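You operate a simulated robot arm through the tools that you are given. There is no shell and no other tool. Be economical: measure what you need, move in short steps, check, and stop when the job is done.

You are at the controls of a simulated robot arm. One attempt, no reset.

JOB
Put things in order on the top of the desk. At the end: the white pod (marked "MILK") from the top of the desk stands where the green can (marked "LEATHER") stood; the red tin from the top of the desk is on the beige coaster; the green can from the top of the desk is on the case; the filter from the top of the desk stands where the white pod stood; whatever was shut is shut again. Leave all else as you found it, and nothing knocked over.

The check looks at the end state, three seconds after you hand in, the way a careful person would. Anything else that was tipped, shoved, dropped, spilled or broken makes it a failure.

ROBOT AND FRAMES
A 7-joint arm with a two-finger parallel gripper, fixed in place. Base frame: the origin is at the foot of the arm, x ahead of it, y to its left, z up; the work surface is at about z = 740. Units: mm, rad, N and s.
With the tool pointing down near the work surface it reaches from about 300 to 680 mm from the base axis. Its first joint turns from -1.152 to 1.152 rad. Payload 1.57 kg.
The tool frame sits at the grasp point between the pads (the TCP): z along the fingers, y along the line on which they close. The tips reach 30 mm beyond it. The gripper opens to 110 mm. The fingers are 24 mm wide and 12 mm thick; the gripper's body (48 by 112 mm) begins 78 mm behind the TCP.
Orientation is told as [roll, pitch, yaw] about the base's x, y, z axes, in that order, counted from this pose: with the fingers straight down and closing along the base's y, the tool's x points along the base's -x, its y along +y and its z along -z.

CONTROLS
- The arm moves only by the tool nudge_tool. Its argument "series" is a list of rows, each an object of numbers (a shift or turn left out is 0, a gripper value left out holds the last): "x", "y", "z": the shift along the tool's x, y, z in units of 100 mm (1.0 is 100 mm); "wx", "wy", "wz": the turn, a rotation vector about the tool's x, y, z in units of 90 degrees (1.0 is 90 degrees); "jaw": the gripper command, from -1 (fully open) to 1 (shut), values between in proportion. In form: [{"x": .., "y": .., "z": .., "wx": .., "wy": .., "wz": .., "jaw": ..}, ...]. A call has 1 to 8 rows; each row is the pose to reach, as a shift and turn from the pose commanded when the call began, along the tool's axes at that moment. A call with a number of a shift or a turn outside -1 to 1 is refused whole. A row lasts 0.2 s, in which the tool goes at most 50 mm and 0.15 rad; a call with a longer step from one row to the next is refused whole, and so is a gripper value outside its range. Where a pose cannot be reached the arm comes as near as it can. A force on the tool above 40 N (or 10 N above the force at the start of the call, whichever is more), or a blocked arm, ends the call early, and 0.2 s more pass. Each finger travels about 108 mm/s and halts on what it meets, pressing with about 25 N; the grip force reading is that of the motor and also rises with nothing between the fingers. The clock runs only during rows and for 0.2 s after the last one: add rows that repeat a pose to give the fingers time. The reply holds the time, the measured pose of the TCP, the force on the tool along the base axes, the opening and the grip force, in the units named above and with some noise.
- Cameras (640 x 400 px; columns grow to the right, rows downward): "scene" is fixed at [161.6, -408.8, 1367.3]; the picture's right is [0.60, -0.80, 0.00], its down [-0.62, -0.47, -0.63] and it looks along [0.51, 0.38, -0.77] (base axes); focal length 352 px, centre (320, 200). "wrist" rides on the gripper at [-36, 0, -80] in the tool frame; the picture's right is [0.00, -1.00, 0.00], its down [0.97, 0.00, -0.24] and it looks along [0.24, 0.00, 0.97] (tool axes); focal length 218 px, centre (320, 200).
- grab_frame(camera): a new picture of that camera. No time passes.
- probe_pixels(camera, pixels): for up to 12 pixels [column, row] of the newest picture of that camera ("zoom" is the newest enlarged one), the place [x, y, z] in the base frame of the surface seen there, good to about 2 mm, but the place of the scene camera against the robot may be out by one fixed shift of up to 25 mm in any direction. No time passes.
- close_up(camera, box): a new picture of the part [left, top, right, bottom] of that camera's present view, enlarged. No time passes.
- close_job(): hands the job in; it is judged then, once.

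Work in short steps. Measure before you move; look again where a grasp or a placing could have gone wrong, and mend it. You have 80 turns and 46 pictures in all, those below and enlarged ones among them. Open the gripper and draw the arm clear of the work before you hand the job in, unless the task says otherwise; then end with one line.

The tools are called after "Emit:" as name(argument=value, ...) on one line, values as JSON. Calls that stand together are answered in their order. nudge_tool: Moves the arm, as the interface text tells. Its arguments: {"type":"object","properties":{"series":{"type":"array","items":{"type":"object","properties":{"x":{"type":"number"},"y":{"type":"number"},"z":{"type":"number"},"wx":{"type":"number"},"wy":{"type":"number"},"wz":{"type":"number"},"jaw":{"type":"number"}}}}},"required":["series"]} The other tools are called the same way: grab_frame (camera) takes a picture; probe_pixels (camera, pixels) gives the place of the surface under pixels of a picture; close_up (camera, box) takes an enlarged picture of a part of a camera's view; close_job () hands the job in.

At the start:

```text
clock: 0.0
tool_pos: [361.4, -87.0, 1084.9]
tcp_rot: [0.0, -0.001, -0.001]
ft_force: [-0.1, 0.3, -0.2]
finger_gap: 110.1
finger_force: 0.1
```

scene: 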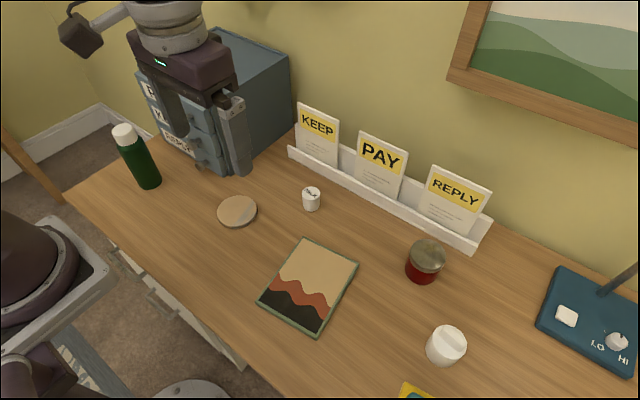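
wrist: 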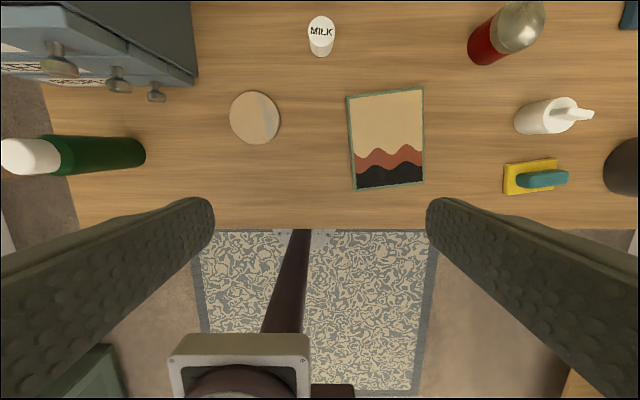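

The scene shows a green bottle at (140,160), a pod at (311,199), a tin at (425,262), a coaster at (237,211), a flat panel at (308,285), and a white object at (446,345). I'll take enlarged views to identify them.

Emit:
close_up(camera="scene", box=[90, 80, 350, 242])

Emit:
close_up(camera="scene", box=[240, 200, 560, 400])

Emit:
close_up(camera="wrist", box=[320, 0, 640, 200])

```text
2.46 times, centred on (220, 161) of scene
```

zoom: 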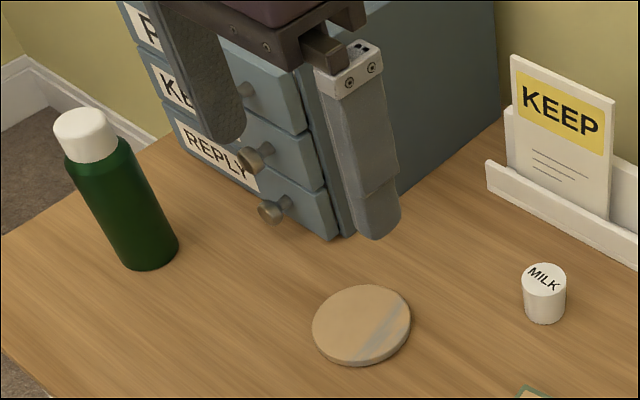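

```text
2.00 times, centred on (400, 300) of scene
```

zoom: 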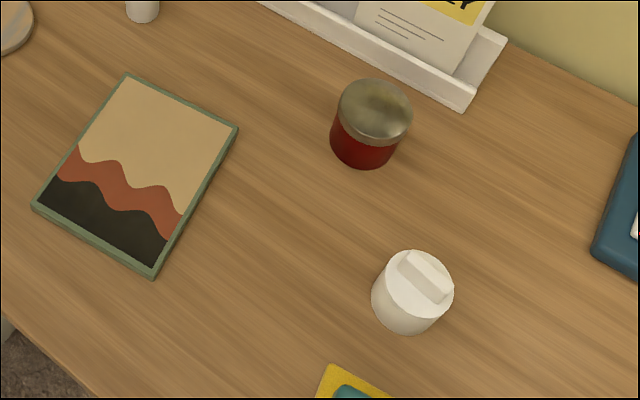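

```text
2.00 times, centred on (480, 100) of wrist
```

zoom: 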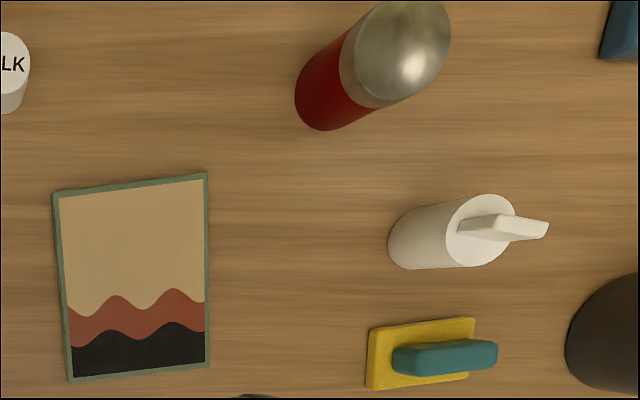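

The white cylinder with a bar on top looks like the filter, and the flat panel with the wave picture may be the case. I'll probe the objects from the wrist frame, which isn't affected by the scene camera's fixed shift, and from the scene.

Emit:
probe_pixels(camera="wrist", pixels=[[321, 24], [322, 52], [20, 157], [138, 150], [254, 117], [348, 96], [423, 88], [424, 184], [356, 190], [570, 112], [525, 125], [520, 27]])

Emit:
grab_frame(camera="scene")

Emit:
probe_pixels(camera="scene", pixels=[[122, 130], [150, 187], [237, 211], [311, 191], [312, 208], [305, 238], [359, 262], [316, 336], [258, 301], [446, 336], [428, 250], [250, 60]])

```text
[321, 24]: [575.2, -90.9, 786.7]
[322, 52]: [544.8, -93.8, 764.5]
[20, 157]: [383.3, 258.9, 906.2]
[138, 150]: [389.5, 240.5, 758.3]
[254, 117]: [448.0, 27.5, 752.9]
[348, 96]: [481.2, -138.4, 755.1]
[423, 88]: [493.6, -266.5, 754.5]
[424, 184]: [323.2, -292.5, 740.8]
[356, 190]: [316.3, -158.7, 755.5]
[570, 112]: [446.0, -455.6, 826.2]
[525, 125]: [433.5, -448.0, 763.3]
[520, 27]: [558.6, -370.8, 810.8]
```

```text
40 pictures are left
```

scene: 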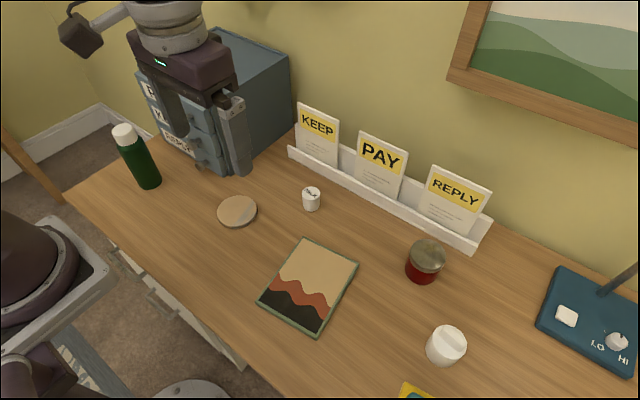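

```text
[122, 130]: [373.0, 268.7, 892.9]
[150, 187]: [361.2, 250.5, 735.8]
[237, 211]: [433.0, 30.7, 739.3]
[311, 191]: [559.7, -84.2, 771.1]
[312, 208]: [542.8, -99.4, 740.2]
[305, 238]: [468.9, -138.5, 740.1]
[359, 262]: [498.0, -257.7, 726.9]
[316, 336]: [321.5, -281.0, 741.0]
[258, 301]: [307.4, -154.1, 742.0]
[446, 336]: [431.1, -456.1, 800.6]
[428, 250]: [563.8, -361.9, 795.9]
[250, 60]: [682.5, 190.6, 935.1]
```

Wrist and scene probes differ by a fixed shift of about (+14, -3, +14), and I'll trust the wrist. The panel top is at z≈755 and spans x 316–490, y -140 to -280. Before deciding that it's the "case", I'll move right and look at the rest of the desk.

Emit:
nudge_tool(series=[{"y": -0.5, "jaw": -1}, {"y": -1.0}])

Emit:
nudge_tool(series=[{"y": -0.5}, {"y": -1.0}, {"y": -1.0}])

Emit:
grab_frame(camera="wrist")

```text
clock: 0.6
tool_pos: [362.5, -188.7, 1083.8]
tcp_rot: [0.0, 0.0, 0.001]
ft_force: [0.4, 1.3, 0.0]
finger_gap: 110.1
finger_force: 0.1
```

```text
clock: 1.4
tool_pos: [360.8, -288.1, 1085.0]
tcp_rot: [0.0, 0.001, -0.001]
ft_force: [0.1, 0.2, -1.3]
finger_gap: 109.8
finger_force: 0.0
```

```text
39 pictures are left
```

wrist: 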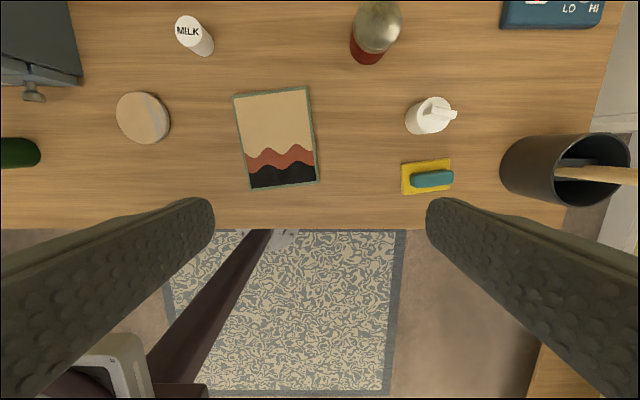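

Nothing else on the desk looks like a case, so the flat panel (pixels (233,96) to (318,182)) must be it. From here I'll probe the panel corners, filter, tin and pod.

Emit:
probe_pixels(camera="wrist", pixels=[[236, 99], [305, 91], [314, 180], [252, 187], [424, 106], [412, 121], [434, 131], [444, 113], [358, 20], [400, 20], [378, 2], [378, 52]])

Emit:
close_up(camera="wrist", box=[320, 0, 480, 200])

```text
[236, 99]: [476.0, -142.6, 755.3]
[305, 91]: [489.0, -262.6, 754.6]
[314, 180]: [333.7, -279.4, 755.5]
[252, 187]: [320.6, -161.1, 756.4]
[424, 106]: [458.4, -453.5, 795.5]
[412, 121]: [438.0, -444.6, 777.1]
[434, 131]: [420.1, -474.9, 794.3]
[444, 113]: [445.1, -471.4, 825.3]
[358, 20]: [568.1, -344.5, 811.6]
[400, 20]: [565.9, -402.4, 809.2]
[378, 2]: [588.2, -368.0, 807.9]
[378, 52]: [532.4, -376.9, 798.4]
```

```text
2.00 times, centred on (400, 100) of wrist
```

zoom: 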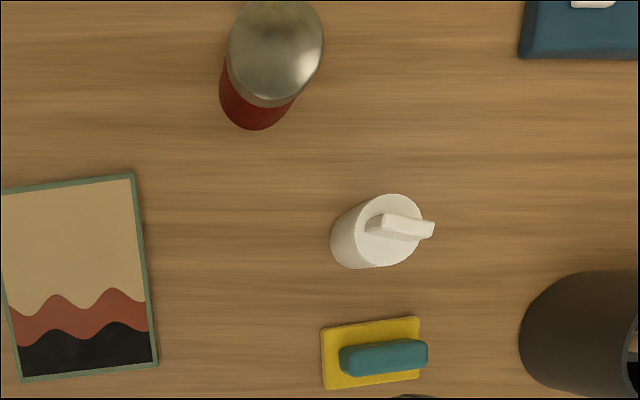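

The tin is at about (563,-373), top z≈810 and about 62 mm wide; the case centre is about (405,-211). The coaster is already free, so I'll do the tin first: move above it and probe the nearby rack.

Emit:
nudge_tool(series=[{"x": -0.4, "y": -0.2}, {"x": -0.8, "y": -0.4}, {"x": -1.0, "y": -0.6}, {"x": -1.0, "y": -0.85}])

Emit:
nudge_tool(series=[{"x": -0.4, "z": 0.25}, {"x": -0.8, "z": 0.5}, {"x": -1.0, "z": 0.8}, {"x": -1.0, "z": 1.0}, {"x": -1.0, "z": 1.0}])

Emit:
grab_frame(camera="wrist")

Emit:
probe_pixels(camera="scene", pixels=[[470, 247], [448, 228], [462, 180], [450, 205], [425, 189], [488, 195]])

```text
clock: 2.4
tool_pos: [461.6, -371.5, 1085.9]
tcp_rot: [0.0, -0.002, 0.0]
ft_force: [-0.1, -0.6, 0.5]
finger_gap: 109.8
finger_force: 0.1
```

```text
clock: 3.6
tool_pos: [558.3, -372.3, 985.4]
tcp_rot: [0.0, 0.0, -0.002]
ft_force: [0.5, -0.5, 0.5]
finger_gap: 110.1
finger_force: 0.1
out of reach, approached as far as the arm can: row 2, 3
```

```text
37 pictures are left
```

wrist: 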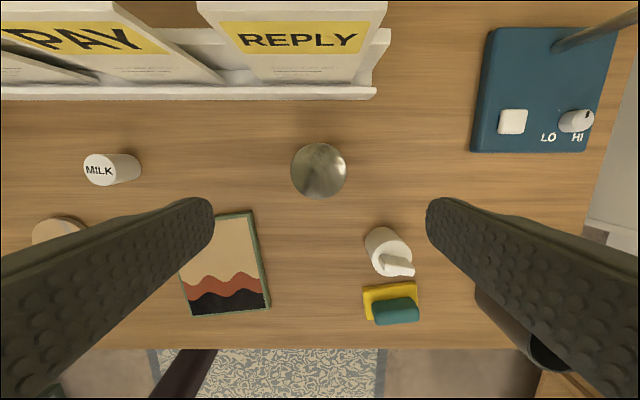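

```text
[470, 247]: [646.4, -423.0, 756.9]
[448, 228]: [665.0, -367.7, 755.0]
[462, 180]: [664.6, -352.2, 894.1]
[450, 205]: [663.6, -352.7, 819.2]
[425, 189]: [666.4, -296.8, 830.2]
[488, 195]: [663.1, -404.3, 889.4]
```

The rack front is at x≈660, well clear. I'll probe the tin's lid edges around (319,170) for its exact centre.

Emit:
probe_pixels(camera="wrist", pixels=[[293, 171], [344, 171], [319, 146], [319, 195], [319, 170], [111, 215], [117, 168], [98, 170], [136, 167], [60, 218]])

```text
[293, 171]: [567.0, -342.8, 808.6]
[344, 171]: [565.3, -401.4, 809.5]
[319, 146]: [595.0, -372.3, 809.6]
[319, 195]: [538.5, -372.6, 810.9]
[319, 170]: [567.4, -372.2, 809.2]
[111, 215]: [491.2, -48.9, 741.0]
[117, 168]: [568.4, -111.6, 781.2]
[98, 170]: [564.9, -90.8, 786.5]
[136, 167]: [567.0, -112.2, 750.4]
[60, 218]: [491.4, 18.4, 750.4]
```

The tin is centred at (566.5,-372) with top z≈810. I descend to z≈780 with open jaws.

Emit:
nudge_tool(series=[{"x": -0.03, "z": 0.4}, {"x": -0.06, "z": 0.8}, {"x": -0.06, "z": 1.0}, {"x": -0.06, "z": 1.0}])

Emit:
nudge_tool(series=[{"z": 0.4}, {"z": 0.75}, {"z": 0.95}, {"z": 1.0}, {"z": 1.0}])

```text
clock: 4.6
tool_pos: [567.5, -372.1, 885.6]
tcp_rot: [0.001, 0.001, 0.0]
ft_force: [-0.1, 0.1, 0.4]
finger_gap: 110.2
finger_force: 0.0
```

```text
clock: 5.8
tool_pos: [562.3, -368.0, 783.4]
tcp_rot: [-0.001, 0.001, 0.001]
ft_force: [0.8, -0.5, -0.4]
finger_gap: 110.1
finger_force: 0.0
out of reach, approached as far as the arm can: row 2, 3, 4, 5
```

The arm stopped 4 mm short radially, but the 24 mm pads still straddle the tin. I'll close and lift slightly.

Emit:
nudge_tool(series=[{"jaw": 1}, {"jaw": 1}, {"jaw": 1}, {"jaw": 1}])

Emit:
nudge_tool(series=[{"z": -0.2, "x": 0.1}, {"z": -0.5, "x": 0.2}, {"z": -0.9, "x": 0.3}, {"z": -1.0, "x": 0.3}])

Emit:
grab_frame(camera="wrist")

```text
clock: 6.8
tool_pos: [563.3, -368.5, 784.3]
tcp_rot: [0.001, 0.0, 0.001]
ft_force: [-0.9, -0.5, 0.8]
finger_gap: 64.0
finger_force: 25.3
```

```text
clock: 7.8
tool_pos: [532.1, -368.0, 883.9]
tcp_rot: [-0.001, -0.001, -0.002]
ft_force: [-1.0, -0.2, -1.3]
finger_gap: 64.0
finger_force: 24.8
```

```text
36 pictures are left
```

wrist: 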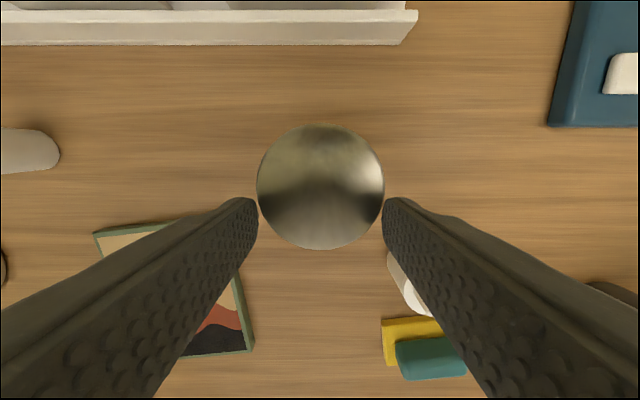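

The tin is held and centred (gap 64). I move toward the coaster at about (448,28) in 100 mm steps and check the cabinet and knob clearances from a scene picture.

Emit:
nudge_tool(series=[{"y": 0.4, "x": 0.2}, {"y": 0.8, "x": 0.4}, {"y": 1.0, "x": 0.5}, {"y": 1.0, "x": 0.5}])

Emit:
nudge_tool(series=[{"y": 0.45, "x": 0.1}, {"y": 0.9, "x": 0.2}, {"y": 1.0, "x": 0.37}])

Emit:
nudge_tool(series=[{"y": 0.45}, {"y": 0.9}, {"y": 1.0}, {"y": 1.0}])

Emit:
grab_frame(camera="wrist")

Emit:
grab_frame(camera="scene")

```text
clock: 8.8
tool_pos: [481.4, -267.2, 884.7]
tcp_rot: [0.001, 0.0, 0.0]
ft_force: [-0.8, 0.7, -1.1]
finger_gap: 63.8
finger_force: 24.7
```

```text
clock: 9.6
tool_pos: [444.7, -165.8, 884.8]
tcp_rot: [0.0, 0.002, -0.002]
ft_force: [1.3, 0.3, -1.5]
finger_gap: 64.0
finger_force: 25.5
```

```text
clock: 10.6
tool_pos: [445.9, -66.9, 885.7]
tcp_rot: [-0.001, 0.0, 0.001]
ft_force: [-0.4, -1.0, -1.0]
finger_gap: 63.8
finger_force: 25.2
```

```text
35 pictures are left
```

wrist: 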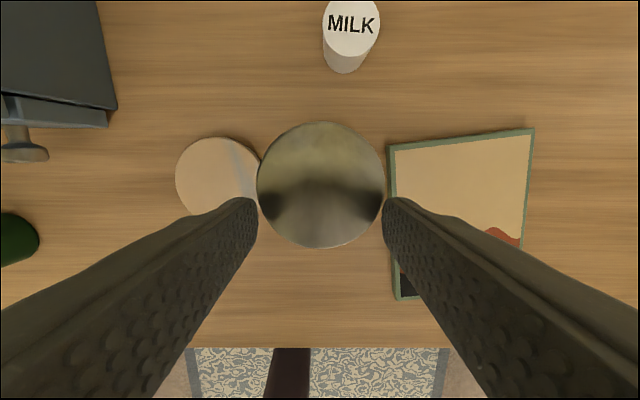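

```text
34 pictures are left
```

scene: 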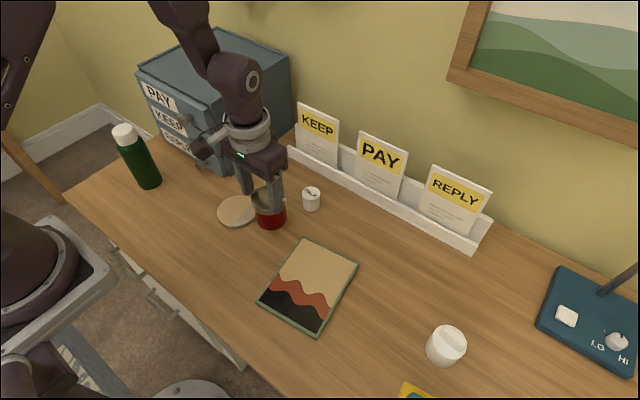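

The coaster's visible edges are left (178,180) and top (213,140). I'll probe these, the tin's lid and the nearest cabinet and knob points.

Emit:
probe_pixels(camera="wrist", pixels=[[178, 180], [212, 141], [190, 150], [238, 146], [186, 207], [320, 185], [259, 185], [382, 185], [112, 108], [106, 124], [46, 155], [32, 240]])

Emit:
probe_pixels(camera="scene", pixels=[[218, 213], [256, 211], [240, 197], [235, 226], [222, 172], [205, 163], [199, 145], [224, 102]])

```text
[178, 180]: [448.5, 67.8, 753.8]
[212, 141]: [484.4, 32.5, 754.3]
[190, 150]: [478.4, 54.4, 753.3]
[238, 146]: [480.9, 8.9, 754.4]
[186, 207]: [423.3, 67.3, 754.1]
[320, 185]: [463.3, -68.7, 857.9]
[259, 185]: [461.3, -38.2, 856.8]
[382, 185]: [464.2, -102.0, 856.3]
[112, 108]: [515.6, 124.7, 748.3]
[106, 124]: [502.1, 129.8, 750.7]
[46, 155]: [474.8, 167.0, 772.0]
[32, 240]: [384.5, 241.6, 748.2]
```

```text
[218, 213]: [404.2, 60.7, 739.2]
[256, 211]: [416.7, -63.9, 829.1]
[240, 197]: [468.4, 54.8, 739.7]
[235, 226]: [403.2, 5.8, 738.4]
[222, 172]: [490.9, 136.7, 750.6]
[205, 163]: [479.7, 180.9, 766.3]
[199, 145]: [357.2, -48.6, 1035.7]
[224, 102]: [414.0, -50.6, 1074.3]
```

The lid probes at z≈857 with the TCP at 885, so the tin appears to have slipped down in the fingers. I need a close look before moving.

Emit:
close_up(camera="scene", box=[200, 130, 340, 250])

```text
3.33 times, centred on (270, 190) of scene
```

zoom: 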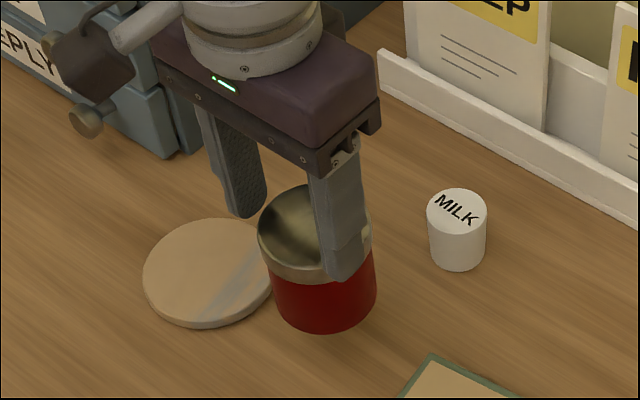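

The zoom shows the fingertip reaching past the lid rim. I'll probe the heights of the lid, the fingertip and the tin bottom.

Emit:
probe_pixels(camera="zoom", pixels=[[285, 215], [262, 240], [340, 272], [345, 240], [335, 180], [300, 272], [325, 325], [290, 312], [245, 205]])

```text
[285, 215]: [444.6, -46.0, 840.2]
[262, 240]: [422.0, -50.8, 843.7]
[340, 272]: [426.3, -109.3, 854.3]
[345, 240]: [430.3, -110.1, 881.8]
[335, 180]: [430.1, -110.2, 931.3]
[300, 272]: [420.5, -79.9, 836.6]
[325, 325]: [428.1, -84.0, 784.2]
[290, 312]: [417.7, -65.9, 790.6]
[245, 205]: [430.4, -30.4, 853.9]
```

The lid top is at 857 and the tips at about 855, so the tin has slipped and is barely held. I'll check its true position under the jaws before setting it down on the clear desk here.

Emit:
probe_pixels(camera="wrist", pixels=[[320, 125], [320, 245], [320, 150], [320, 215], [275, 145], [365, 145], [250, 203], [392, 203], [240, 260]])

```text
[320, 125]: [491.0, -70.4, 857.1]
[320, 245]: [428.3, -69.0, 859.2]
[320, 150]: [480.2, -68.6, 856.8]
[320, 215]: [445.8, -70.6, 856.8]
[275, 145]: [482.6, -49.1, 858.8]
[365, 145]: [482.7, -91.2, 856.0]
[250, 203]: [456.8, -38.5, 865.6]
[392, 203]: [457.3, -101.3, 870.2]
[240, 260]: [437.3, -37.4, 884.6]
```

The tin centre is 14 mm ahead of the TCP and low in the jaws. I'll lower it slowly about 46 mm onto the bare desk here, between coaster and case, then regrip it properly.

Emit:
nudge_tool(series=[{"z": 0.06}, {"z": 0.13}, {"z": 0.2}, {"z": 0.27}, {"z": 0.34}, {"z": 0.4}, {"z": 0.44}, {"z": 0.46}])

Emit:
grab_frame(camera="wrist")

Emit:
probe_pixels(camera="wrist", pixels=[[320, 125], [320, 245], [320, 185], [290, 160], [350, 160]])

```text
clock: 12.4
tool_pos: [445.9, -68.6, 839.7]
tcp_rot: [0.001, -0.002, 0.0]
ft_force: [-0.6, 0.7, -1.4]
finger_gap: 64.0
finger_force: 24.7
```

```text
32 pictures are left
```

wrist: 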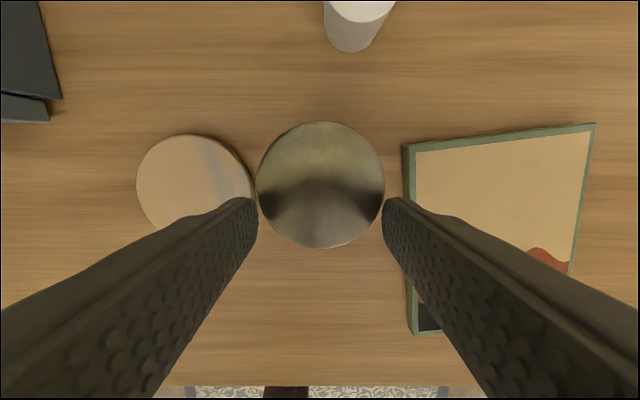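

```text
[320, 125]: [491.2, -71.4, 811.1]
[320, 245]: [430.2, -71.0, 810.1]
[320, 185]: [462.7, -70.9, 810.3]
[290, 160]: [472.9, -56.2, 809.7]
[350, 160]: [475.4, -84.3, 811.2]
```

The lid is at z≈810 again, so the tin is standing on the desk at (460.5,-71). I open to a moderate gap, raise a bit to clear, re-centre on it (x +15, y -2), and go down to TCP z≈790, which keeps the tips above the coaster and case.

Emit:
nudge_tool(series=[{"z": 0.01}, {"z": 0.01, "jaw": -0.4}, {"z": 0.01}, {"z": -0.1}, {"z": -0.2, "x": -0.08}, {"z": -0.2, "x": -0.15, "y": -0.02}, {"z": -0.2, "x": -0.15, "y": -0.02}])

Emit:
grab_frame(camera="wrist")

Emit:
probe_pixels(camera="wrist", pixels=[[320, 140], [320, 240], [320, 200], [270, 190], [370, 190]])

```text
clock: 14.0
tool_pos: [461.0, -70.6, 858.0]
tcp_rot: [0.002, 0.0, -0.001]
ft_force: [0.0, 1.0, -0.1]
finger_gap: 77.1
finger_force: 0.0
```

```text
31 pictures are left
```

wrist: 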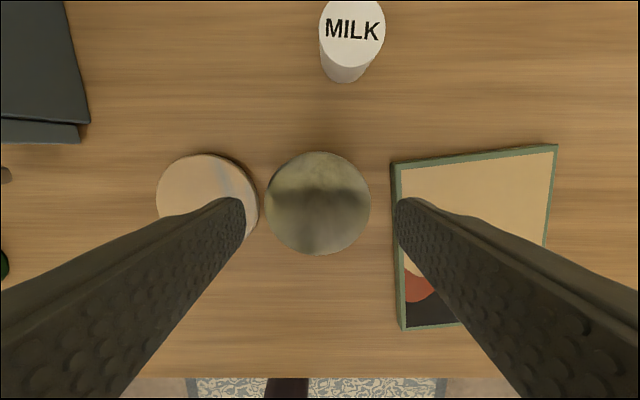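

```text
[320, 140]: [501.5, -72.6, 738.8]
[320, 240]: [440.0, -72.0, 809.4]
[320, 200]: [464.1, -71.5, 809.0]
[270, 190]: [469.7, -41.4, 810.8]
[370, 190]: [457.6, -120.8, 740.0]
```

The tin is standing upright, with its lid centre at (461,-71). I'll descend to 788, close, and look before lifting.

Emit:
nudge_tool(series=[{"z": 0.2}, {"z": 0.4}, {"z": 0.6}, {"z": 0.7}, {"z": 0.7}, {"z": 0.7, "jaw": 1}, {"z": 0.7}, {"z": 0.7}])

Emit:
grab_frame(camera="wrist")

Emit:
probe_pixels(camera="wrist", pixels=[[320, 150], [320, 250], [320, 200], [250, 190], [390, 190]])

```text
clock: 15.8
tool_pos: [460.4, -70.4, 789.1]
tcp_rot: [0.0, 0.001, 0.0]
ft_force: [0.1, 0.1, 0.3]
finger_gap: 64.1
finger_force: 25.0
```

```text
30 pictures are left
```

wrist: 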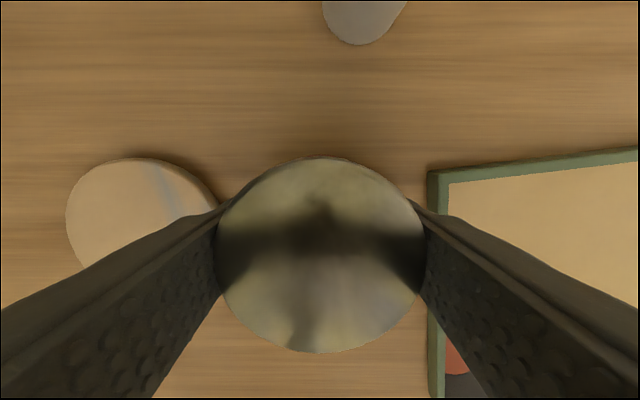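

```text
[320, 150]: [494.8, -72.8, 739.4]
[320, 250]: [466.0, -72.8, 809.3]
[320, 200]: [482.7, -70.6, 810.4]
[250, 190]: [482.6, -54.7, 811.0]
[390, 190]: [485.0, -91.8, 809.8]
```

The tin is gripped well below the lid and centred. I'll lift slowly by 35 mm and check for slip.

Emit:
nudge_tool(series=[{"z": -0.03}, {"z": -0.08}, {"z": -0.14}, {"z": -0.2}, {"z": -0.26}, {"z": -0.32}, {"z": -0.35}])

Emit:
grab_frame(camera="wrist")

Emit:
probe_pixels(camera="wrist", pixels=[[320, 250], [320, 200], [320, 340], [320, 170]])

```text
clock: 17.4
tool_pos: [460.6, -69.3, 823.0]
tcp_rot: [0.0, 0.002, 0.0]
ft_force: [-0.9, -0.4, -1.3]
finger_gap: 63.9
finger_force: 25.9
```

```text
29 pictures are left
```

wrist: 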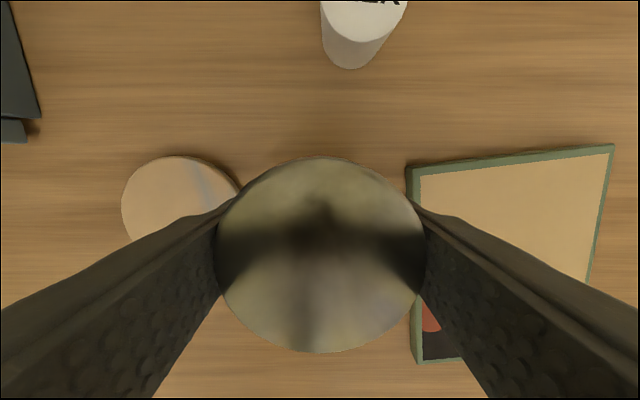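

```text
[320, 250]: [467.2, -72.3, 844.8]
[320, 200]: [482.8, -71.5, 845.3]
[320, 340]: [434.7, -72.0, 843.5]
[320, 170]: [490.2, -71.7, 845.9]
```

No slip: the lid rose with the tool to 845. I'll move slowly over to the coaster centre at (448,28.5).

Emit:
nudge_tool(series=[{"y": 0.06, "x": 0.01}, {"y": 0.18, "x": 0.03}, {"y": 0.34, "x": 0.05}, {"y": 0.5, "x": 0.07}, {"y": 0.66, "x": 0.09}, {"y": 0.82, "x": 0.11}, {"y": 0.94, "x": 0.12}, {"y": 0.99, "x": 0.125}])

Emit:
grab_frame(camera="wrist")

Emit:
close_up(camera="scene", box=[160, 130, 320, 250])

```text
clock: 19.2
tool_pos: [449.1, 29.5, 824.3]
tcp_rot: [0.0, 0.0, 0.001]
ft_force: [0.2, 0.0, -2.0]
finger_gap: 64.2
finger_force: 25.2
```

```text
28 pictures are left
```

wrist: 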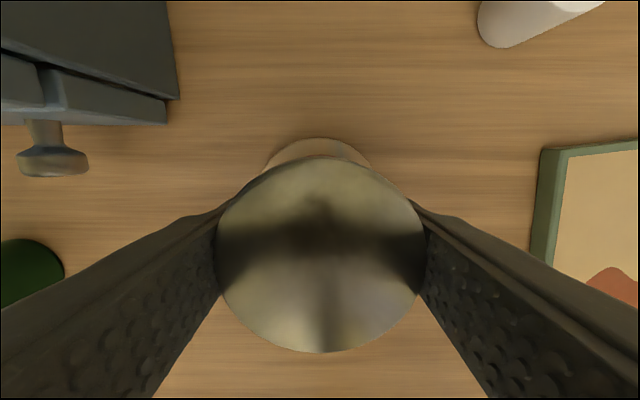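

```text
3.33 times, centred on (240, 190) of scene
```

zoom: 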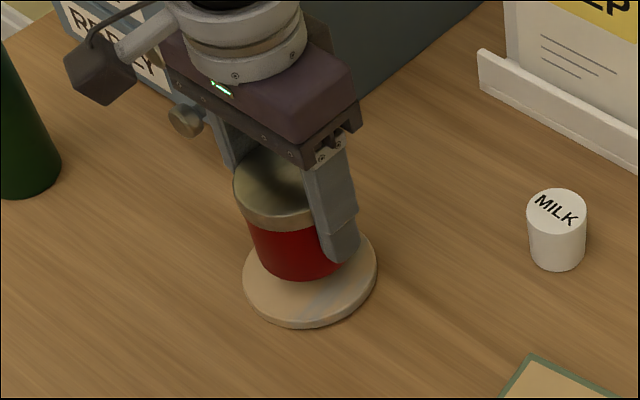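

The tin is centred over the coaster. I'll lower 21 mm slowly and release.

Emit:
nudge_tool(series=[{"z": 0.05}, {"z": 0.1}, {"z": 0.15}, {"z": 0.18}, {"z": 0.2}, {"z": 0.21}, {"z": 0.215}])

Emit:
nudge_tool(series=[{"jaw": 0.3}, {"jaw": -0.5}, {"jaw": -0.5}, {"z": -0.1}, {"z": -0.4}, {"z": -0.8}, {"z": -1.0}, {"z": -1.0, "jaw": -1}])

Emit:
grab_frame(camera="wrist")

```text
clock: 20.8
tool_pos: [447.6, 28.2, 802.0]
tcp_rot: [-0.001, 0.0, 0.0]
ft_force: [0.0, 1.9, -1.8]
finger_gap: 63.9
finger_force: 25.2
```

```text
clock: 22.6
tool_pos: [446.8, 27.8, 902.2]
tcp_rot: [-0.001, -0.001, 0.0]
ft_force: [-0.5, 0.8, 0.5]
finger_gap: 110.1
finger_force: 0.0
```

```text
26 pictures are left
```

wrist: 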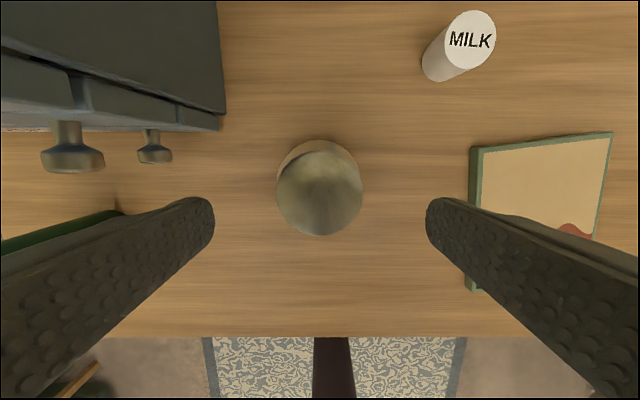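

The tin rests centred on the coaster. Next is the green can near (385,266), top about 906; I rise and move over to it.

Emit:
nudge_tool(series=[{"z": -0.4}, {"z": -0.8}, {"z": -1.0, "x": 0.2}, {"z": -1.0, "x": 0.6}])

Emit:
nudge_tool(series=[{"y": 0.4}, {"y": 0.8}, {"y": 1.0}])

Emit:
nudge_tool(series=[{"y": 0.4}, {"y": 0.8}, {"y": 1.0}])

Emit:
nudge_tool(series=[{"y": 0.3}, {"y": 0.37}, {"y": 0.37}])

Emit:
grab_frame(camera="wrist")

Emit:
grab_frame(camera="scene")

```text
clock: 23.6
tool_pos: [389.7, 29.2, 1002.3]
tcp_rot: [0.001, 0.0, 0.001]
ft_force: [0.2, -0.4, -0.3]
finger_gap: 110.2
finger_force: 0.1
```

```text
clock: 24.4
tool_pos: [388.5, 129.0, 1003.5]
tcp_rot: [0.0, 0.001, 0.0]
ft_force: [0.1, -0.2, -0.4]
finger_gap: 110.0
finger_force: 0.1
```

```text
clock: 25.2
tool_pos: [388.5, 229.9, 1003.3]
tcp_rot: [-0.001, -0.001, -0.001]
ft_force: [-1.0, -0.6, 0.4]
finger_gap: 110.0
finger_force: 0.1
```

```text
clock: 26.0
tool_pos: [388.1, 266.3, 1003.1]
tcp_rot: [0.001, 0.0, 0.0]
ft_force: [0.3, 0.3, 0.2]
finger_gap: 110.0
finger_force: 0.1
```

```text
25 pictures are left
```

wrist: 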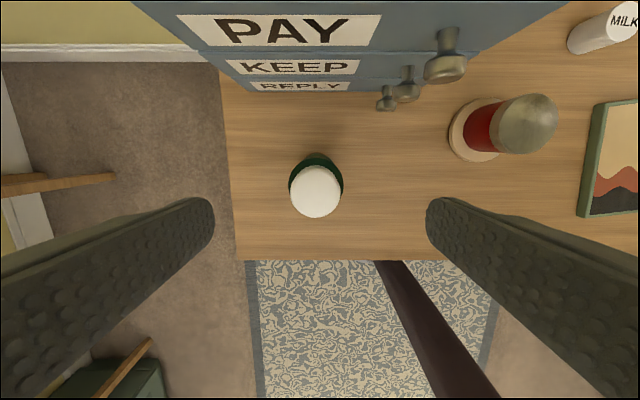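

```text
24 pictures are left
```

scene: 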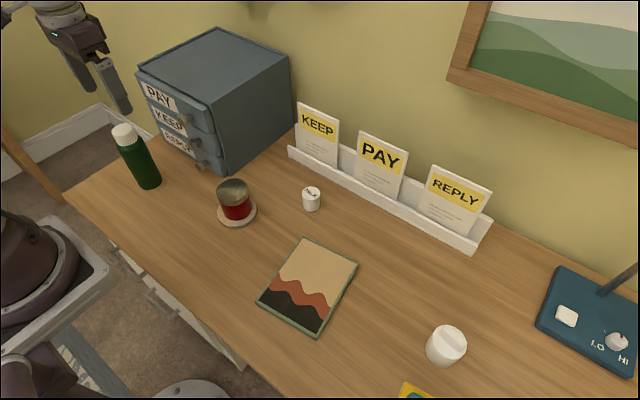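

The cap is at about (316,191) in the wrist view. I'll probe its edges, the body, and the nearest knobs.

Emit:
probe_pixels(camera="wrist", pixels=[[293, 191], [339, 191], [316, 169], [316, 215], [316, 191], [342, 175], [290, 178], [318, 158], [446, 68], [406, 92], [386, 104], [460, 30]])

```text
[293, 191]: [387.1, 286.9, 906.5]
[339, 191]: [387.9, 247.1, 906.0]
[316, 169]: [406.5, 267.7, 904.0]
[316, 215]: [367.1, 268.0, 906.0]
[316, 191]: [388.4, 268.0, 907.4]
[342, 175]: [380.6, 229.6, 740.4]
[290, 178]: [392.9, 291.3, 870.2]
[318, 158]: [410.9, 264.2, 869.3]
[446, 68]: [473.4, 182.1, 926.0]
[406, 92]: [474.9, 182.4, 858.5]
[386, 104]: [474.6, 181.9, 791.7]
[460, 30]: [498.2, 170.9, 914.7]
```

The can is centred at (387,267), cap top at 907 and shoulder at 870. I'll descend to TCP z≈838 and close on the body.

Emit:
nudge_tool(series=[{"z": 0.4, "y": 0.01}, {"z": 0.8, "y": 0.01}, {"z": 1.0, "y": 0.01}])

Emit:
nudge_tool(series=[{"z": 0.3}, {"z": 0.55}, {"z": 0.65}, {"z": 0.65}, {"z": 0.65, "jaw": 1}, {"z": 0.65}, {"z": 0.65}, {"z": 0.65}])

Emit:
nudge_tool(series=[{"z": -0.03}, {"z": -0.08}, {"z": -0.14}, {"z": -0.2}, {"z": -0.26}, {"z": -0.32}, {"z": -0.38}, {"z": -0.4}])

Emit:
grab_frame(camera="wrist")

```text
clock: 26.8
tool_pos: [389.2, 266.7, 901.0]
tcp_rot: [0.0, 0.0, -0.001]
ft_force: [0.4, 0.1, 0.9]
finger_gap: 109.9
finger_force: 0.1
```

```text
clock: 28.6
tool_pos: [388.5, 264.9, 836.8]
tcp_rot: [0.002, 0.0, 0.0]
ft_force: [0.3, -0.2, 0.1]
finger_gap: 55.0
finger_force: 24.8
```

```text
clock: 30.4
tool_pos: [387.2, 266.7, 877.3]
tcp_rot: [0.0, 0.0, 0.0]
ft_force: [0.0, 0.3, -2.5]
finger_gap: 55.1
finger_force: 25.6
```

```text
23 pictures are left
```

wrist: 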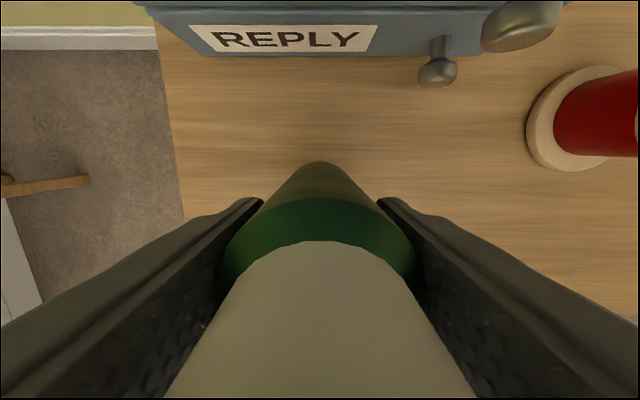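

The can is held securely (gap 55, bottom about 780). I'll raise it another 80 mm to clear the tin, then carry it smoothly toward the case centre (405,-211).

Emit:
nudge_tool(series=[{"z": -0.05}, {"z": -0.15}, {"z": -0.3}, {"z": -0.45}, {"z": -0.6}, {"z": -0.75}, {"z": -0.8}])

Emit:
nudge_tool(series=[{"y": -0.05}, {"y": -0.18}, {"y": -0.36}, {"y": -0.56}, {"y": -0.76}, {"y": -0.92}, {"y": -1.0}])

Emit:
nudge_tool(series=[{"y": -0.05}, {"y": -0.18}, {"y": -0.36}, {"y": -0.56}, {"y": -0.76}, {"y": -0.92}, {"y": -1.0}])

Emit:
nudge_tool(series=[{"y": -0.05}, {"y": -0.18}, {"y": -0.36}, {"y": -0.56}, {"y": -0.76}, {"y": -0.92}, {"y": -1.0}])

Emit:
nudge_tool(series=[{"y": -0.05}, {"y": -0.18}, {"y": -0.36}, {"y": -0.56}, {"y": -0.76}, {"y": -0.92}, {"y": -1.0}])

Emit:
nudge_tool(series=[{"y": -0.05, "x": -0.01}, {"y": -0.15, "x": -0.04}, {"y": -0.3, "x": -0.08}, {"y": -0.5, "x": -0.12}, {"y": -0.68, "x": -0.16}, {"y": -0.76, "x": -0.17}, {"y": -0.78, "x": -0.17}])

Emit:
grab_frame(camera="scene")

Emit:
grab_frame(camera="wrist")

```text
clock: 32.0
tool_pos: [388.7, 267.2, 958.0]
tcp_rot: [0.001, 0.0, -0.001]
ft_force: [-0.1, -0.3, -2.8]
finger_gap: 54.9
finger_force: 25.0
```

```text
clock: 33.6
tool_pos: [387.8, 166.7, 957.3]
tcp_rot: [0.0, -0.002, 0.001]
ft_force: [0.4, 0.5, -2.6]
finger_gap: 54.8
finger_force: 24.8
```

```text
clock: 35.2
tool_pos: [388.3, 65.4, 956.9]
tcp_rot: [0.0, 0.0, -0.001]
ft_force: [0.4, 0.5, -2.1]
finger_gap: 55.0
finger_force: 24.5
```

```text
clock: 36.8
tool_pos: [388.2, -33.8, 956.9]
tcp_rot: [0.0, 0.002, 0.001]
ft_force: [-0.4, -0.9, -1.7]
finger_gap: 54.8
finger_force: 25.5
```

```text
clock: 38.4
tool_pos: [387.9, -134.3, 957.1]
tcp_rot: [0.002, -0.001, -0.001]
ft_force: [-0.6, 0.3, -3.3]
finger_gap: 54.8
finger_force: 25.3
```

```text
clock: 40.0
tool_pos: [405.8, -212.2, 957.0]
tcp_rot: [0.001, -0.001, 0.0]
ft_force: [0.5, -0.3, -1.6]
finger_gap: 55.1
finger_force: 25.3
```

```text
22 pictures are left
```

scene: 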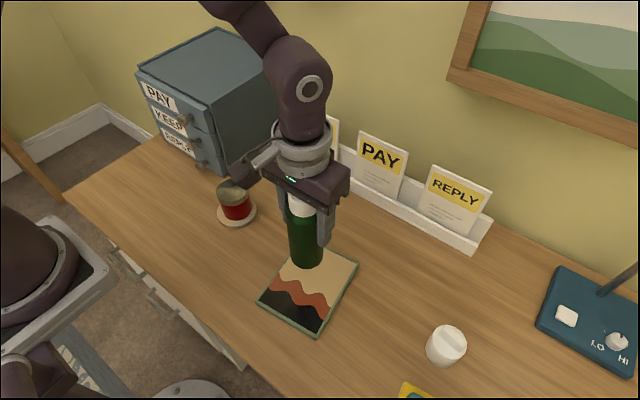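

```text
21 pictures are left
```

wrist: 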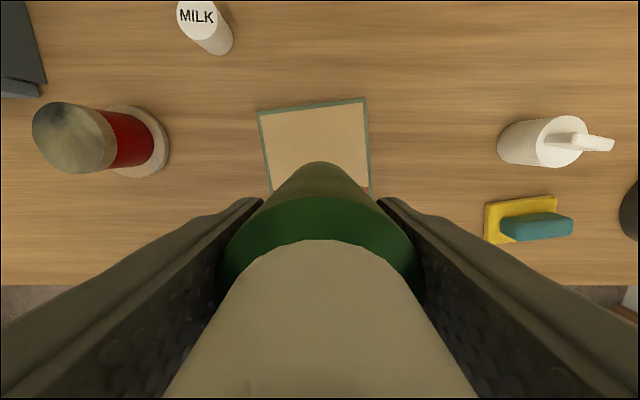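

The can is centred above the case, with its bottom at about 860. I'll lower it about 104 mm, slowing near contact.

Emit:
nudge_tool(series=[{"z": 0.1}, {"z": 0.25}, {"z": 0.4}, {"z": 0.55}, {"z": 0.7}, {"z": 0.82}, {"z": 0.92}, {"z": 0.97}])

Emit:
nudge_tool(series=[{"z": 0.02}, {"z": 0.04}, {"z": 0.055}, {"z": 0.07}, {"z": 0.07}])

Emit:
close_up(camera="scene", box=[230, 160, 390, 340])

```text
clock: 41.8
tool_pos: [405.9, -209.4, 860.4]
tcp_rot: [0.0, 0.001, 0.002]
ft_force: [0.6, 0.2, -1.8]
finger_gap: 55.0
finger_force: 25.1
```

```text
clock: 43.0
tool_pos: [405.7, -210.8, 853.1]
tcp_rot: [0.0, 0.001, 0.002]
ft_force: [-1.4, 0.0, -2.2]
finger_gap: 54.8
finger_force: 25.0
```

```text
2.22 times, centred on (310, 250) of scene
```

zoom: 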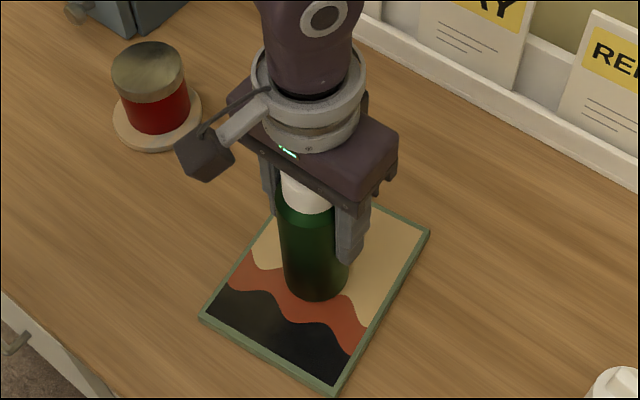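

It's still hanging at about -2 N, so contact hasn't come yet. I'll lower in half-millimetre steps.

Emit:
nudge_tool(series=[{"z": 0.005}, {"z": 0.01}, {"z": 0.015}, {"z": 0.02}, {"z": 0.02}])

```text
clock: 44.2
tool_pos: [405.2, -210.8, 851.2]
tcp_rot: [-0.001, -0.001, -0.001]
ft_force: [0.4, 1.5, 15.8]
finger_gap: 54.9
finger_force: 24.6
```

Contact shows at +16 N. I'll back off 1 mm, open in steps, and rise straight up.

Emit:
nudge_tool(series=[{"z": -0.01}, {"z": -0.01, "jaw": 0.2}, {"z": -0.01, "jaw": -0.4}, {"z": -0.01, "jaw": -1}, {"z": -0.01, "jaw": -1}, {"z": -0.2}, {"z": -0.6}, {"z": -1.0}])

Emit:
nudge_tool(series=[{"z": -0.3}, {"z": -0.5}, {"z": -0.5}])

Emit:
grab_frame(camera="wrist")

```text
clock: 46.0
tool_pos: [403.9, -211.5, 951.4]
tcp_rot: [0.001, 0.0, 0.001]
ft_force: [-0.6, -0.7, -0.3]
finger_gap: 110.0
finger_force: 0.0
```

```text
clock: 46.8
tool_pos: [405.1, -210.7, 1001.1]
tcp_rot: [-0.001, 0.003, -0.001]
ft_force: [-0.3, -0.6, 0.2]
finger_gap: 110.2
finger_force: 0.0
```

```text
19 pictures are left
```

wrist: 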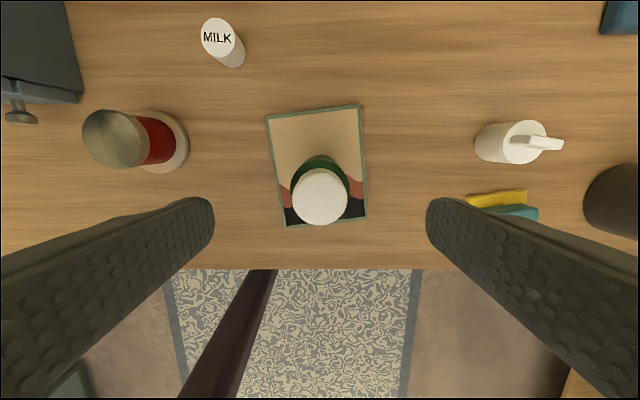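

The can stands upright on the case. I now go above the pod near (567,-92).

Emit:
nudge_tool(series=[{"y": 0.4, "x": -0.3}, {"y": 0.8, "x": -0.6}, {"y": 1.0, "x": -1.0}])

Emit:
nudge_tool(series=[{"y": 0.18, "x": -0.3, "z": 0.2}, {"y": 0.18, "x": -0.6, "z": 0.5}, {"y": 0.18, "x": -0.6, "z": 0.9}, {"y": 0.18, "x": -0.6, "z": 1.0}])

Emit:
grab_frame(camera="wrist")

```text
clock: 47.6
tool_pos: [506.2, -112.0, 1002.2]
tcp_rot: [0.002, 0.0, -0.001]
ft_force: [-0.2, 0.3, -0.3]
finger_gap: 110.0
finger_force: 0.1
```

```text
clock: 48.6
tool_pos: [566.6, -92.7, 902.1]
tcp_rot: [-0.001, 0.0, 0.0]
ft_force: [-0.1, -0.1, 0.3]
finger_gap: 109.9
finger_force: 0.0
```

```text
18 pictures are left
```

wrist: 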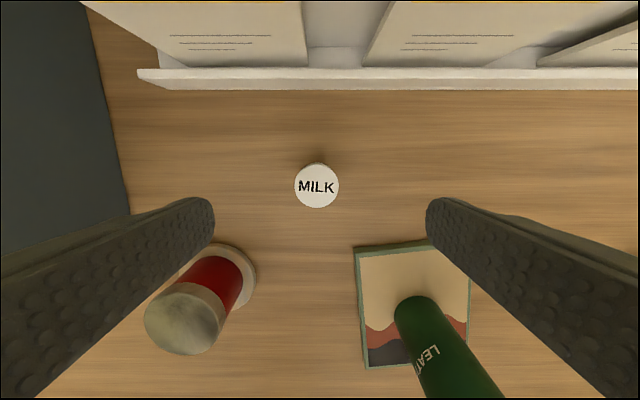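

LEATHER is readable on the can. I'll probe the pod's top edges around (317,186) for its exact spot.

Emit:
probe_pixels(camera="wrist", pixels=[[297, 186], [337, 186], [317, 167], [317, 205], [317, 177], [350, 75], [220, 80], [128, 205]])

```text
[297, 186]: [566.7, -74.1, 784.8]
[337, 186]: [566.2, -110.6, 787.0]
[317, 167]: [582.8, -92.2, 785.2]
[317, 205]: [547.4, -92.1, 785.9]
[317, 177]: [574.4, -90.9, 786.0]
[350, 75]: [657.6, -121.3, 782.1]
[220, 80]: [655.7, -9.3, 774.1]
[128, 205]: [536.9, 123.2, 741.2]
```

The pod is centred at (566,-92), top 786. I'll descend to TCP z≈775, close, lift slowly and check.

Emit:
nudge_tool(series=[{"z": 0.4}, {"z": 0.8}, {"z": 1.0}])

Emit:
nudge_tool(series=[{"z": 0.15}, {"z": 0.26}, {"z": 0.26}, {"z": 0.26, "jaw": 1}, {"z": 0.26}, {"z": 0.26}, {"z": 0.26}, {"z": 0.26}])

Emit:
nudge_tool(series=[{"z": -0.03}, {"z": -0.1}, {"z": -0.2}, {"z": -0.35}, {"z": -0.55}, {"z": -0.75}, {"z": -0.92}, {"z": -1.0}])

Emit:
grab_frame(camera="wrist")

```text
clock: 49.4
tool_pos: [565.2, -93.2, 800.3]
tcp_rot: [0.0, 0.0, -0.001]
ft_force: [-0.4, -0.9, 0.1]
finger_gap: 110.0
finger_force: 0.2
```

```text
clock: 51.2
tool_pos: [564.2, -92.1, 775.6]
tcp_rot: [0.001, -0.001, 0.0]
ft_force: [-0.6, -0.2, 0.2]
finger_gap: 38.8
finger_force: 25.5
```

```text
clock: 53.0
tool_pos: [564.1, -93.3, 875.9]
tcp_rot: [0.001, -0.002, 0.0]
ft_force: [-0.1, 0.2, -0.3]
finger_gap: 38.8
finger_force: 25.0
```

```text
17 pictures are left
```

wrist: 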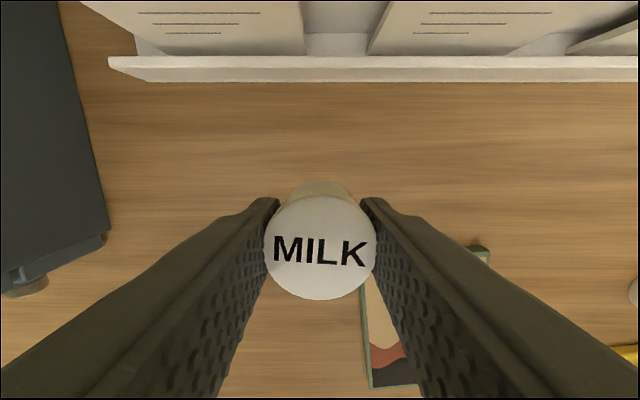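

The pod is held well. I raise it 30 mm, draw back in x to 387 (clear of the can and cabinet), then go left to y=267.

Emit:
nudge_tool(series=[{"z": -0.1}, {"z": -0.3, "x": 0.1}, {"z": -0.3, "x": 0.3}, {"z": -0.3, "x": 0.5}, {"z": -0.3, "x": 0.7}, {"z": -0.3, "x": 0.9}, {"z": -0.3, "x": 1.0}])

Emit:
nudge_tool(series=[{"y": 0.1, "x": 0.1}, {"y": 0.25, "x": 0.25}, {"y": 0.45, "x": 0.45}, {"y": 0.65, "x": 0.6}, {"y": 0.85, "x": 0.75}, {"y": 1.0, "x": 0.79}, {"y": 1.0, "x": 0.79}])

Emit:
nudge_tool(series=[{"y": 0.1}, {"y": 0.3}, {"y": 0.55}, {"y": 0.8}, {"y": 0.95}, {"y": 1.0}])

Emit:
nudge_tool(series=[{"y": 0.1}, {"y": 0.3}, {"y": 0.55}, {"y": 0.8}, {"y": 0.95}, {"y": 1.0}])

Emit:
nudge_tool(series=[{"y": 0.1}, {"y": 0.3}, {"y": 0.5}, {"y": 0.59}, {"y": 0.59}])

Emit:
grab_frame(camera="wrist")

```text
clock: 54.6
tool_pos: [465.4, -93.5, 904.4]
tcp_rot: [0.002, 0.001, 0.0]
ft_force: [-0.6, 0.9, -0.5]
finger_gap: 38.3
finger_force: 24.7
```

```text
clock: 56.2
tool_pos: [385.4, 7.8, 906.3]
tcp_rot: [0.0, 0.0, 0.001]
ft_force: [0.4, -0.2, -0.1]
finger_gap: 38.9
finger_force: 24.9
```

```text
clock: 57.6
tool_pos: [386.8, 108.1, 905.6]
tcp_rot: [-0.001, -0.001, 0.001]
ft_force: [-0.5, 0.3, -0.6]
finger_gap: 38.7
finger_force: 25.2
```

```text
clock: 59.0
tool_pos: [386.2, 206.7, 904.8]
tcp_rot: [0.001, 0.0, -0.001]
ft_force: [-0.2, 0.5, -0.5]
finger_gap: 38.9
finger_force: 24.9
```

```text
clock: 60.2
tool_pos: [386.8, 266.1, 905.6]
tcp_rot: [0.0, 0.0, 0.0]
ft_force: [-0.1, 0.5, 0.5]
finger_gap: 38.7
finger_force: 24.7
```

```text
16 pictures are left
```

wrist: 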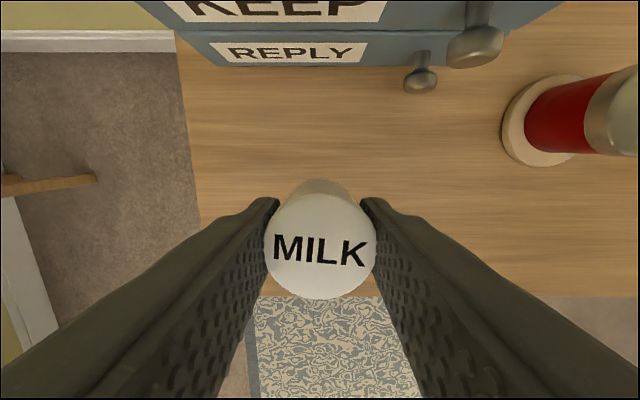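

The pod is above the can's old spot (387,267). I'll lower it 129 mm, slowing at the end.

Emit:
nudge_tool(series=[{"z": 0.15}, {"z": 0.35}, {"z": 0.6}, {"z": 0.85}, {"z": 1.0}])

Emit:
nudge_tool(series=[{"z": 0.1}, {"z": 0.2}, {"z": 0.26}, {"z": 0.28}, {"z": 0.285}, {"z": 0.29}, {"z": 0.295}, {"z": 0.295}])

```text
clock: 61.4
tool_pos: [386.0, 265.2, 805.8]
tcp_rot: [0.001, 0.001, -0.001]
ft_force: [-0.8, 0.4, -0.1]
finger_gap: 38.6
finger_force: 24.6
```

```text
clock: 63.2
tool_pos: [386.3, 264.7, 775.2]
tcp_rot: [0.002, 0.0, 0.001]
ft_force: [0.3, 0.1, -0.2]
finger_gap: 38.8
finger_force: 24.9
```

Nearly down with no contact force yet, so I'll do a few half-millimetre steps.

Emit:
nudge_tool(series=[{"z": 0.005}, {"z": 0.01}, {"z": 0.015}, {"z": 0.015}])

```text
clock: 64.2
tool_pos: [386.6, 266.0, 774.8]
tcp_rot: [0.001, 0.001, 0.0]
ft_force: [-2.4, -0.2, 12.4]
finger_gap: 38.7
finger_force: 24.6
```

Contact is at +12 N. I'll ease off slightly, open, rise and look.

Emit:
nudge_tool(series=[{"z": -0.01}, {"z": -0.01, "jaw": 0.6}, {"z": -0.01, "jaw": 0.1}, {"z": -0.01, "jaw": -0.3}, {"z": -0.01}, {"z": -0.3}, {"z": -0.7}, {"z": -1.0}])

Emit:
nudge_tool(series=[{"z": -0.4, "jaw": -1}, {"z": -0.8}, {"z": -1.0}, {"z": -1.0}])

Emit:
grab_frame(camera="wrist")

Emit:
probe_pixels(camera="wrist", pixels=[[319, 180], [319, 190], [319, 170]])

```text
clock: 66.0
tool_pos: [386.1, 265.3, 875.4]
tcp_rot: [-0.002, -0.001, 0.001]
ft_force: [-0.1, -0.1, -0.5]
finger_gap: 71.4
finger_force: 0.1
```

```text
clock: 67.0
tool_pos: [386.7, 264.7, 975.3]
tcp_rot: [-0.001, 0.0, 0.001]
ft_force: [0.2, 0.2, 0.2]
finger_gap: 110.1
finger_force: 0.0
```

```text
15 pictures are left
```

wrist: 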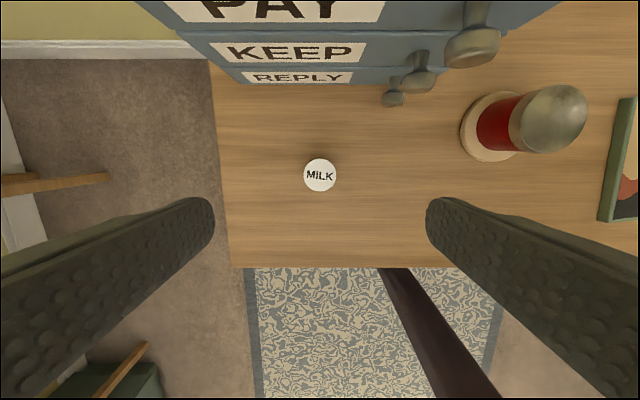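

```text
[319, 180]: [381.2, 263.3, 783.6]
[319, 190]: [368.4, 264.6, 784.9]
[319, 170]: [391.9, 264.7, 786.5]
```

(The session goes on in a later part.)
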